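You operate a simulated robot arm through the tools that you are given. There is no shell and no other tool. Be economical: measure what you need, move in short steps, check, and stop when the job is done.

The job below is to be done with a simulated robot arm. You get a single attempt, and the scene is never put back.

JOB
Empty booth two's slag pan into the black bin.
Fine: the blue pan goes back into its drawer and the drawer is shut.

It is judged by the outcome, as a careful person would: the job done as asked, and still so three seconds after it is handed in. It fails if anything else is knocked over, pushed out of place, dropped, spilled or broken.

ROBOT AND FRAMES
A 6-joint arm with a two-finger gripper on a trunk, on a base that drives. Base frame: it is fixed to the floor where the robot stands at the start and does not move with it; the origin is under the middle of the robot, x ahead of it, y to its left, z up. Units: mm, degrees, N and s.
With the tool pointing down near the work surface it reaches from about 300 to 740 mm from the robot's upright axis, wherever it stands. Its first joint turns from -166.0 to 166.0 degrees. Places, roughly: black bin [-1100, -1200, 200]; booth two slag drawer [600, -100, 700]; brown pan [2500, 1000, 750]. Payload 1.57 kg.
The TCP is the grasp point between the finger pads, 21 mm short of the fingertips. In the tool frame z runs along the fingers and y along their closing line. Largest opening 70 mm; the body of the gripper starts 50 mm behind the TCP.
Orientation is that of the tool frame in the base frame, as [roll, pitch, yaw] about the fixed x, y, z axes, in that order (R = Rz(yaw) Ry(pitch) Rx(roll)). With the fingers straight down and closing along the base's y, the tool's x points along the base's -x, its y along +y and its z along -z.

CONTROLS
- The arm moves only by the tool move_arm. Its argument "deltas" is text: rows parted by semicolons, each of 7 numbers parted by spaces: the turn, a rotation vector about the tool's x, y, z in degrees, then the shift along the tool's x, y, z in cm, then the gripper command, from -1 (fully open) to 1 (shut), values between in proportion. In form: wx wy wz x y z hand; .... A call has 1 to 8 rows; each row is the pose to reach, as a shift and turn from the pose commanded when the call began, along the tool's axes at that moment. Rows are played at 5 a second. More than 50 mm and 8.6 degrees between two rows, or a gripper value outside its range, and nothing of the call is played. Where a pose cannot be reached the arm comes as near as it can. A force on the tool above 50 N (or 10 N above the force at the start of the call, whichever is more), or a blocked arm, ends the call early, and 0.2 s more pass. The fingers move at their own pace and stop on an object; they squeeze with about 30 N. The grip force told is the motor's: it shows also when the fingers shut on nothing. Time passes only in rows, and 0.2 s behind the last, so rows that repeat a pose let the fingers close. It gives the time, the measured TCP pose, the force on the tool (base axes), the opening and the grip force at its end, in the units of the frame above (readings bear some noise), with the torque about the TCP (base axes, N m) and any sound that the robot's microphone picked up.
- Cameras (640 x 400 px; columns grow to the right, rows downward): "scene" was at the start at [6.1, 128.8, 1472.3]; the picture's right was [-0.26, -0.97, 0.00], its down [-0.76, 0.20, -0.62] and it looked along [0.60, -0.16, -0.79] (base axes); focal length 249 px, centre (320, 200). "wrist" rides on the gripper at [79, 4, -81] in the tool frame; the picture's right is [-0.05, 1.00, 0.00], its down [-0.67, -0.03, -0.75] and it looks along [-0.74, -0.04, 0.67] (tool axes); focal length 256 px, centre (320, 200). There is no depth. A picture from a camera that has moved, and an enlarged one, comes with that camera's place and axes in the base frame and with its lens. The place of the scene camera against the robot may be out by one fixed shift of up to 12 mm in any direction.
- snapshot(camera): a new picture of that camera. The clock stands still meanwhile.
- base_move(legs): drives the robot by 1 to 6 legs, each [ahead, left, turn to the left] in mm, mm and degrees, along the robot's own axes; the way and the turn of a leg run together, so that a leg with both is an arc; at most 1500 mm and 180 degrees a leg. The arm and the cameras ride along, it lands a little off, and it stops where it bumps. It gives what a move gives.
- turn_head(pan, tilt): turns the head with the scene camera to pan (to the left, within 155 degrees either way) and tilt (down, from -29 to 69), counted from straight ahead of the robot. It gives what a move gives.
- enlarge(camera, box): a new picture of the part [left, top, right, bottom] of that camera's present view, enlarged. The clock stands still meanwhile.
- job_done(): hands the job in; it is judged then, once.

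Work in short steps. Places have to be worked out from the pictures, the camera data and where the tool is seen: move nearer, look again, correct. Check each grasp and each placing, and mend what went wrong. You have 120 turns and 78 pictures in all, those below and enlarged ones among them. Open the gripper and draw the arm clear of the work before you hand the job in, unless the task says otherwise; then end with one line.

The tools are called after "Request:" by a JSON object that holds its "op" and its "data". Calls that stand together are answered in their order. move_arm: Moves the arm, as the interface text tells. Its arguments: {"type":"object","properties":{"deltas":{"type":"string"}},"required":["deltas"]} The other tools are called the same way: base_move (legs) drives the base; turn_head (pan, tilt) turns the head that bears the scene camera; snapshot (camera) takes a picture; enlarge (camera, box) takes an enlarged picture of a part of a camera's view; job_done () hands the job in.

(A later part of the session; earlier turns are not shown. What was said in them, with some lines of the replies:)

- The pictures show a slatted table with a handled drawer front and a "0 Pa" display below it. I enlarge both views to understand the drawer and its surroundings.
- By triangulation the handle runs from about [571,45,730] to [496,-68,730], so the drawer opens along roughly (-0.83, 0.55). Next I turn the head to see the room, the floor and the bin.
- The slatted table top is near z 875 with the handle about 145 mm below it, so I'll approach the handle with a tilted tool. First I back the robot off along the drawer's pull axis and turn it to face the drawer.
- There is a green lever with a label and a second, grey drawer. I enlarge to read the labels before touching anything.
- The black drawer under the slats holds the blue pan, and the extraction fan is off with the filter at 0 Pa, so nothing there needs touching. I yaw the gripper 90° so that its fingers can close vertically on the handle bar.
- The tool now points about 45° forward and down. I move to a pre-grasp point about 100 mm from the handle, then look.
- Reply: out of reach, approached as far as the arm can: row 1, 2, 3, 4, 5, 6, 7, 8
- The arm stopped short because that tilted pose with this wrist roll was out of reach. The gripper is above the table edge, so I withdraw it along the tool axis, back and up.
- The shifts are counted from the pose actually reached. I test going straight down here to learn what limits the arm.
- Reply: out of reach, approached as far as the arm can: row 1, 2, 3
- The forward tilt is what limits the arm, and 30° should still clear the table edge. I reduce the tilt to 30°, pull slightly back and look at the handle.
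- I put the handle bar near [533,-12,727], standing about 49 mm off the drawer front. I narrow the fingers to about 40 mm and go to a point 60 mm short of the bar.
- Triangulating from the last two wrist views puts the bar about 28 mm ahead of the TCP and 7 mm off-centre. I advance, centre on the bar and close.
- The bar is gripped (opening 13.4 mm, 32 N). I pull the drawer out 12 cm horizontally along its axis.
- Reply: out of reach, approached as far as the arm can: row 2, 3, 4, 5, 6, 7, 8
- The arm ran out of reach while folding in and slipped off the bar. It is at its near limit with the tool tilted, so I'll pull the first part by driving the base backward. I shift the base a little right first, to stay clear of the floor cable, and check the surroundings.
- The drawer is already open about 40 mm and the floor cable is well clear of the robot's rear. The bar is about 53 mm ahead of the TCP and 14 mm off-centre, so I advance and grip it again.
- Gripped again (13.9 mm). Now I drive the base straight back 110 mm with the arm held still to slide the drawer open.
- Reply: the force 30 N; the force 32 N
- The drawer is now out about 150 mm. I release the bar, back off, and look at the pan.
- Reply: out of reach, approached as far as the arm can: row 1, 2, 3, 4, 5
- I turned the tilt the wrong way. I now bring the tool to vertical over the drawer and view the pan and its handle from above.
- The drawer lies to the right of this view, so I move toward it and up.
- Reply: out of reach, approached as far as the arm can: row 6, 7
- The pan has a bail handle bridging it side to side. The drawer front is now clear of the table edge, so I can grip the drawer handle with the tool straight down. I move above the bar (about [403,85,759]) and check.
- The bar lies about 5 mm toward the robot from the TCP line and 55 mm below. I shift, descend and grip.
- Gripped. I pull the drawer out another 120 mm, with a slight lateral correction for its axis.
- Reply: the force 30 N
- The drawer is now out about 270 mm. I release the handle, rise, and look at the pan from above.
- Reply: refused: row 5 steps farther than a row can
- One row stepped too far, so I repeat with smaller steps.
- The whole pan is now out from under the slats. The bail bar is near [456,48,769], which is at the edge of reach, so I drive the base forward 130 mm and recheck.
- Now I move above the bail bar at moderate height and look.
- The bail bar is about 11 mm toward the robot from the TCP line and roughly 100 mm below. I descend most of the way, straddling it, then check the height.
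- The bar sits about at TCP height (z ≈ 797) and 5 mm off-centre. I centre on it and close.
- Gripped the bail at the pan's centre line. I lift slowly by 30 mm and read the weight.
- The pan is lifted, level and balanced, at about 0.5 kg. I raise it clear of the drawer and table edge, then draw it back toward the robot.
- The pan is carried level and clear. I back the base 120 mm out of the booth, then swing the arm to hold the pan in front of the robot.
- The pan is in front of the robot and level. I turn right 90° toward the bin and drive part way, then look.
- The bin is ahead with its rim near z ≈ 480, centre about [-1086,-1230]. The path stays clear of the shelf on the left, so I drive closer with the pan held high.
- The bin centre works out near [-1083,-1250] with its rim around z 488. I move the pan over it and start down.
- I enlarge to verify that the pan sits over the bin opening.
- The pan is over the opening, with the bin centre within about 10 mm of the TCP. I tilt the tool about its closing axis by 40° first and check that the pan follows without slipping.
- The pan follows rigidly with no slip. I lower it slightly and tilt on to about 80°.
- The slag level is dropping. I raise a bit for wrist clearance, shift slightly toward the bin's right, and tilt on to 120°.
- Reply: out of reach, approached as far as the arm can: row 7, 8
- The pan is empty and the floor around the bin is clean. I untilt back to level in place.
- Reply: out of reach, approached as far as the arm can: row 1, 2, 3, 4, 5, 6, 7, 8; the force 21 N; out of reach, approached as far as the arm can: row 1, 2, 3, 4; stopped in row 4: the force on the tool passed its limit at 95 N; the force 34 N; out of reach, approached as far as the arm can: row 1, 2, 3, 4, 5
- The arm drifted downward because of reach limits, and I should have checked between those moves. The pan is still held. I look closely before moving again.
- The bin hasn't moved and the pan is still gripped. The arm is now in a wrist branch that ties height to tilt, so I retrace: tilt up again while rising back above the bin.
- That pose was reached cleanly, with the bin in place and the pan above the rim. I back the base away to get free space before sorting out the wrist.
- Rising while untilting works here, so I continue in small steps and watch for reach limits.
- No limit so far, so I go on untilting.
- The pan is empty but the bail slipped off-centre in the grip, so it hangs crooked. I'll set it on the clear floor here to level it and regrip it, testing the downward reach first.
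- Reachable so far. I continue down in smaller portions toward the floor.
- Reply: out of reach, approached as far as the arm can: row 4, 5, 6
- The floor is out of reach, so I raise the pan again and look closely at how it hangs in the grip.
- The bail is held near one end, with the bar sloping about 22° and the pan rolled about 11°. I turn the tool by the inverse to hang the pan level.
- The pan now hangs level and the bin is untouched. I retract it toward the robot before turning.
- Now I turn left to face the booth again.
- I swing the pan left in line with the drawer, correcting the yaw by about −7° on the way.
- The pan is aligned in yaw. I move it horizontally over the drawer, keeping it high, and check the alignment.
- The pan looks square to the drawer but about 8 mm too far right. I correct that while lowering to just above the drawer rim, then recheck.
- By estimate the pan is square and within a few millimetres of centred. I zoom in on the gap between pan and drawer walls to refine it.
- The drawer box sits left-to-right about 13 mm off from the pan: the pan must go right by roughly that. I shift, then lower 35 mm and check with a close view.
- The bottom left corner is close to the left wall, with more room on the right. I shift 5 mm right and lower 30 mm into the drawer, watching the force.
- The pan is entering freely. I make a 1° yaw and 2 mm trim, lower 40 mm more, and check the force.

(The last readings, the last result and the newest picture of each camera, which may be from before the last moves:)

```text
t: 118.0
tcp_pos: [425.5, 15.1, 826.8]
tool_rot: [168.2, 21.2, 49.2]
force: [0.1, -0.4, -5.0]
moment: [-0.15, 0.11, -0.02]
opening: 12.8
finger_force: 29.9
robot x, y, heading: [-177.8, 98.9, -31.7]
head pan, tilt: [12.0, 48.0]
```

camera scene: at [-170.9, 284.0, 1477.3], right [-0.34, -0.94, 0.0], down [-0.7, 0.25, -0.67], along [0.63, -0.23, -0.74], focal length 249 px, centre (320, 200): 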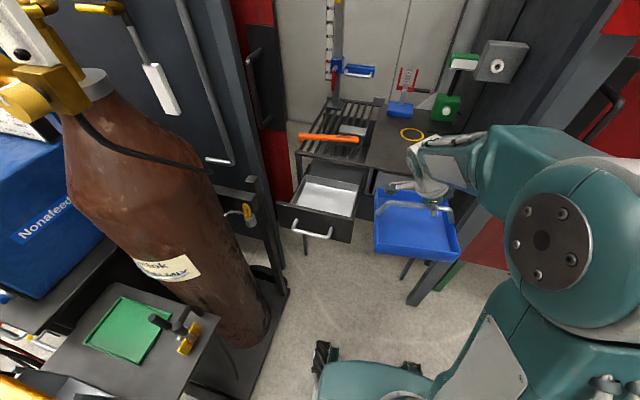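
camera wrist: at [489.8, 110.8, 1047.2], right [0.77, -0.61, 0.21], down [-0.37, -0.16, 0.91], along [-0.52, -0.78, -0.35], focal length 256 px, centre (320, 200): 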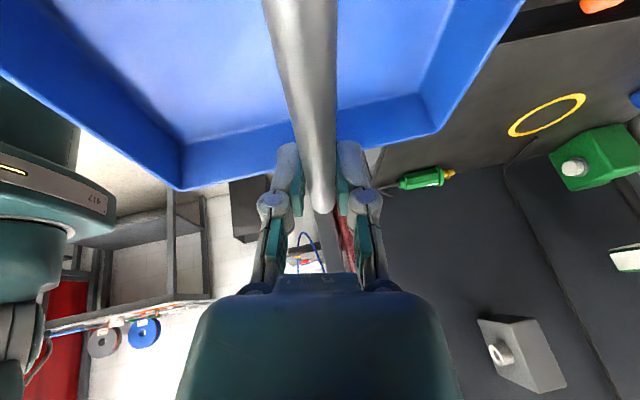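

Still free. I lower another 22 mm.

Request:
{"op": "move_arm", "data": {"deltas": "0 0 0 0.27 -0.14 0.68 1;0 0 0 0.53 -0.28 1.34 1;0 0 0 0.8 -0.42 2.0 1;0 0 0 0.8 -0.42 2.0 1"}}

Request:
{"op": "enlarge", "data": {"camera": "scene", "box": [250, 170, 370, 258]}}

```text
t: 119.0
tcp_pos: [425.2, 15.9, 805.0]
tool_rot: [168.4, 21.2, 49.1]
force: [0.5, 0.1, -5.3]
moment: [-0.11, 0.16, -0.02]
opening: 13.0
finger_force: 29.8
robot x, y, heading: [-178.4, 97.6, -31.6]
head pan, tilt: [12.0, 48.0]
```

```text
4.55 times, centred on (310, 214) of scene
camera zoom: at [-77.8, 228.9, 1477.0], right [-0.34, -0.94, 0.0], down [-0.7, 0.25, -0.67], along [0.63, -0.23, -0.74], focal length 1130 px, centre (366, 136)
```

zoom: 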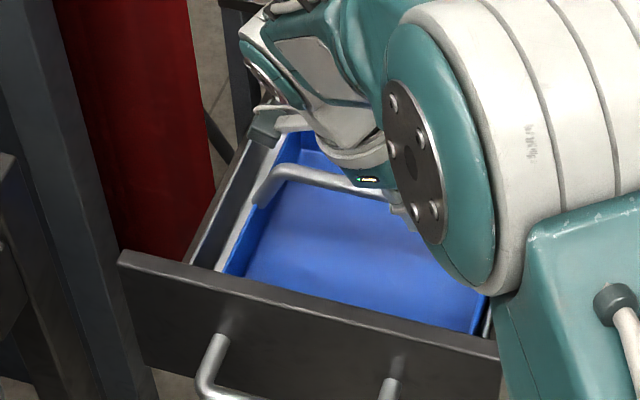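

The pan is well inside with gaps both sides. I lower the last few millimetres until it touches.

Request:
{"op": "move_arm", "data": {"deltas": "0 0 0 0.11 -0.06 0.27 1;0 0 0 0.22 -0.11 0.55 1;0 0 0 0.33 -0.17 0.82 1;0 0 0 0.33 -0.17 0.82 1"}}

```text
t: 120.0
tcp_pos: [428.0, 15.7, 796.3]
tool_rot: [168.2, 21.1, 49.1]
force: [-0.4, 1.2, 12.6]
moment: [0.12, -0.07, 0.04]
opening: 12.8
finger_force: 30.2
robot x, y, heading: [-179.9, 100.2, -31.7]
head pan, tilt: [12.0, 48.0]
```

It touched at z 796, exactly the original height. I release and withdraw along the tool axis.

Request:
{"op": "move_arm", "data": {"deltas": "0 0 0 0 0 0 0.3;0 0 0 0 0 0 -0.3;0 0 0 0 0 0 -0.3;0 0 0 0 0 -2 -0.3;0 0 0 0 0 -4.5 -0.3;0 0 0 0 0 -8 -0.3;0 0 0 0 0 -12 -0.3;0 0 0 0 0 -16 -0.3"}}

Request:
{"op": "snapshot", "data": {"camera": "wrist"}}

```text
t: 121.8
tcp_pos: [440.3, 76.9, 939.1]
tool_rot: [168.4, 21.2, 49.2]
force: [-1.0, -0.4, 0.0]
moment: [-0.04, 0.0, 0.02]
opening: 45.3
finger_force: 0.0
robot x, y, heading: [-172.8, 98.0, -31.7]
head pan, tilt: [12.0, 48.0]
```

```text
6 pictures are left
camera wrist: at [497.8, 161.7, 987.4], right [0.76, -0.62, 0.21], down [-0.37, -0.15, 0.91], along [-0.54, -0.77, -0.35], focal length 256 px, centre (320, 200)
```

wrist: 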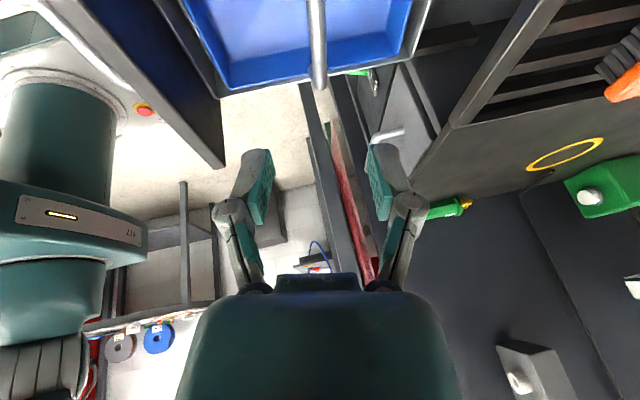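

The pan sits flat and empty in its drawer. Next is closing: I right the tool with a slight forward tilt, close the fingers, and move over to the robot side of the drawer handle.

Request:
{"op": "move_arm", "data": {"deltas": "-0.5 2.7 0.1 -0.4 -2.6 -0.4 1;-1 5.4 0.2 -0.8 -5.1 -0.75 1;-1.5 8.1 0.3 -1.25 -7.7 -1.1 1;-2 10.8 0.4 -1.7 -10.2 -1.5 1;-2.5 13.5 0.5 -2.1 -12.8 -1.85 1;-3 16.2 0.55 -2.5 -15.4 -2.2 1;-3.5 18.9 0.65 -2.9 -18 -2.6 1;-3.95 21.6 0.75 -3.34 -20.5 -2.95 1"}}

```text
t: 123.7
tcp_pos: [258.8, 187.1, 941.7]
tool_rot: [165.1, 0.0, 53.4]
force: [0.3, 0.8, -0.1]
moment: [0.03, 0.0, 0.0]
opening: 0.1
finger_force: 28.4
robot x, y, heading: [-178.9, 96.9, -31.8]
head pan, tilt: [12.0, 48.0]
```

Correct pose. I descend beside the handle, outside it.

Request:
{"op": "move_arm", "data": {"deltas": "0 0 0 0 -0.92 3.44 1;0 0 0 0 -1.84 6.88 1;0 0 0 0 -2.76 10.3 1;0 0 0 0 -3.68 13.8 1;0 0 0 0 -4.6 17.2 1;0 0 0 0 -4.6 17.2 1"}}

Request:
{"op": "enlarge", "data": {"camera": "scene", "box": [210, 150, 390, 290]}}

```text
t: 125.0
tcp_pos: [280.8, 180.0, 786.5]
tool_rot: [167.0, 0.0, 53.9]
force: [-0.4, -0.1, 0.2]
moment: [0.0, -0.02, -0.02]
opening: 0.0
finger_force: 28.6
out of reach, approached as far as the arm can: row 4, 5, 6
robot x, y, heading: [-177.5, 97.5, -31.3]
head pan, tilt: [12.0, 48.0]
```

```text
2.86 times, centred on (300, 220) of scene
camera zoom: at [-78.8, 229.6, 1477.0], right [-0.34, -0.94, 0.0], down [-0.7, 0.25, -0.67], along [0.63, -0.23, -0.74], focal length 710 px, centre (377, 143)
```

zoom: 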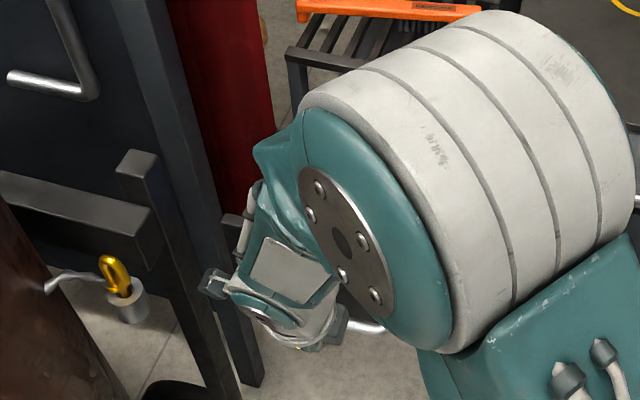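

I'm at the tilt's near limit and still slightly high. I make the tool vertical here, then descend to the bar's height.

Request:
{"op": "move_arm", "data": {"deltas": "6.5 0 0 0 -0.3 0 1;13 0 0 0 -0.5 0 1;13 0 0 0 -0.8 1.2 1;13 0 0 0 -1.2 2.6 1;13 0 0 0 -1.2 2.6 1"}}

```text
t: 126.2
tcp_pos: [278.0, 180.6, 758.1]
tool_rot: [178.1, 0.0, 53.4]
force: [-0.3, 0.1, 0.8]
moment: [0.0, 0.0, 0.01]
opening: 0.0
finger_force: 28.6
robot x, y, heading: [-172.1, 96.7, -31.5]
head pan, tilt: [12.0, 48.0]
```

I'm beside the bar at the right height. I push the drawer in along its axis, 24 cm for now.

Request:
{"op": "move_arm", "data": {"deltas": "0 0 0 0 3 0 1;0 0 0 0.07 6 0 1;0 0 0 0.14 9 0 1;0 0 0 0.2 12 0 1;0 0 0 0.27 15 0 1;0 0 0 0.34 18 0 1;0 0 0 0.4 21 0 1;0 0 0 0.5 24 0 1"}}

Request:
{"op": "enlarge", "data": {"camera": "scene", "box": [230, 110, 390, 270]}}

```text
t: 128.1
tcp_pos: [474.5, 43.8, 767.4]
tool_rot: [178.1, 0.0, 53.5]
force: [0.0, 0.4, 0.9]
moment: [-0.02, -0.01, 0.03]
opening: 0.2
finger_force: 28.9
robot x, y, heading: [-175.0, 97.2, -31.6]
head pan, tilt: [12.0, 48.0]
```

```text
2.50 times, centred on (310, 190) of scene
camera zoom: at [-78.2, 228.6, 1477.1], right [-0.34, -0.94, 0.0], down [-0.7, 0.25, -0.67], along [0.63, -0.23, -0.74], focal length 622 px, centre (345, 225)
```

zoom: 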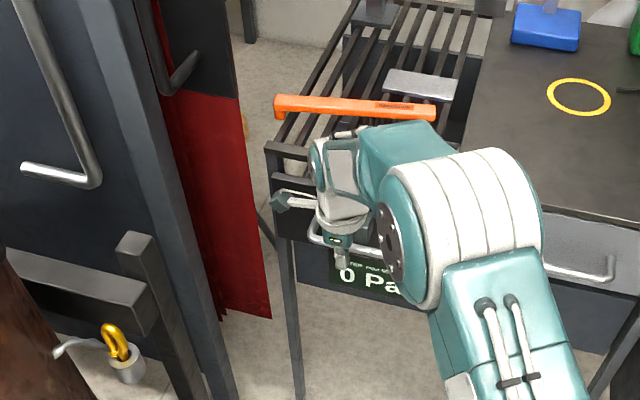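

About 55 mm remain. I back off slightly and tilt the tool 15° so the gripper body clears the table edge for the last part.

Request:
{"op": "move_arm", "data": {"deltas": "0 0 0 0 -1 0 1;-8 0 0 0 -1 0.3 1;-15 0 0 0 -1 0.5 1;-15 0 0 0 -1 0.5 1"}}

Request:
{"op": "move_arm", "data": {"deltas": "0 0 0 0 1.4 0.4 1;0 0 0 0 2.9 0.8 1;0 0 0 0 4.3 1.2 1;0 0 0 0 5.3 1.45 1;0 0 0 0 5.8 1.55 1"}}

```text
t: 129.1
tcp_pos: [465.4, 49.6, 760.5]
tool_rot: [163.1, 0.0, 53.5]
force: [0.0, 0.3, -0.2]
moment: [0.02, -0.02, 0.01]
opening: 0.0
finger_force: 29.1
robot x, y, heading: [-176.0, 97.4, -31.7]
head pan, tilt: [12.0, 48.0]
```

```text
t: 130.2
tcp_pos: [512.2, 15.4, 763.5]
tool_rot: [163.1, 0.0, 53.5]
force: [-0.3, 2.3, -0.1]
moment: [0.0, 0.01, 0.02]
opening: 0.1
finger_force: 28.3
robot x, y, heading: [-176.2, 100.6, -31.7]
head pan, tilt: [12.0, 48.0]
```

No stop felt yet. I push the last centimetre gently.

Request:
{"op": "move_arm", "data": {"deltas": "0 0 0 0 0.4 0.1 1;0 0 0 0 0.8 0.2 1;0 0 0 0 1.1 0.3 1;0 0 0 0 1.4 0.38 1"}}

```text
t: 130.8
tcp_pos: [515.3, 15.0, 759.9]
tool_rot: [163.9, 0.3, 53.5]
force: [-10.8, 3.4, 3.9]
moment: [-0.04, -0.13, -0.01]
opening: 0.1
finger_force: 29.0
robot x, y, heading: [-177.5, 101.0, -31.3]
head pan, tilt: [12.0, 48.0]
stopped in row 2: the force on the tool passed its limit at 55 N (the readings are from after the stop); the commanded pose is now the measured one
```

A firm stop, so the drawer is probably shut. I back away and check visually.

Request:
{"op": "move_arm", "data": {"deltas": "0 0 0 0 -3 0 1;0 0 0 0 -6 -2 1;0 0 0 0 -9 -5 1;0 0 0 0 -11 -9 1;0 0 0 0 -13 -13 1;0 0 0 -3 -15 -16 1;0 0 0 -6 -17 -18 1;0 0 0 -9 -19 -20 1"}}

Request:
{"op": "move_arm", "data": {"deltas": "0 0 0 -4 0 0 1;0 0 0 -8 0 0 1;0 0 0 -12 0 0 1;0 0 0 -16 0 -2 0;0 0 0 -20 0 -4 -1;0 0 0 -22 0 -6 -1"}}

Request:
{"op": "enlarge", "data": {"camera": "scene", "box": [250, 90, 410, 250]}}

```text
t: 132.6
tcp_pos: [268.2, 83.2, 897.7]
tool_rot: [163.7, 0.2, 53.4]
force: [-0.2, -0.3, -0.2]
moment: [-0.01, 0.01, 0.0]
opening: 0.0
finger_force: 27.9
robot x, y, heading: [-179.1, 93.2, -31.3]
head pan, tilt: [12.0, 48.0]
```

```text
t: 134.0
tcp_pos: [122.2, -80.0, 958.6]
tool_rot: [163.7, 0.2, 53.5]
force: [0.0, -0.4, 0.0]
moment: [-0.01, 0.05, 0.03]
opening: 69.9
finger_force: 0.2
robot x, y, heading: [-178.2, 100.9, -31.6]
head pan, tilt: [12.0, 48.0]
```

```text
2.50 times, centred on (330, 170) of scene
camera zoom: at [-81.6, 228.1, 1477.3], right [-0.34, -0.94, 0.0], down [-0.7, 0.25, -0.67], along [0.63, -0.22, -0.74], focal length 622 px, centre (295, 275)
```

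zoom: 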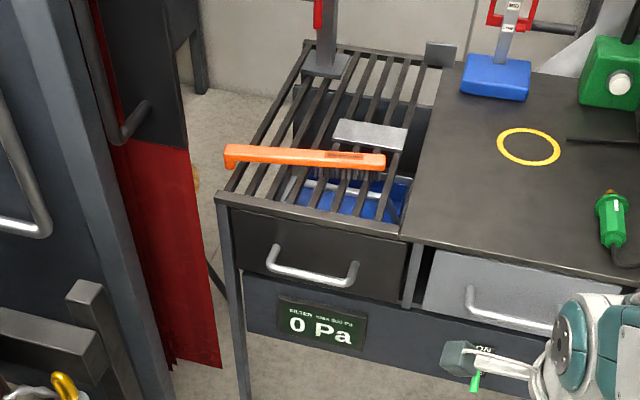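

The drawer is flush as it was at the start, the empty blue pan is visible under the slats, and the brush and everything else are in place. The gripper is open and clear, so I hand the job in.

Request:
{"op": "job_done", "data": {}}

```text
The job is handed in.
```

I emptied booth two's slag pan into the black bin, put the blue pan back in its drawer and shut the drawer. While I was levelling the pan over the bin, the arm dipped and pressed the pan against the bin. The bin showed no movement afterwards, and I saw no slag on the floor around it.
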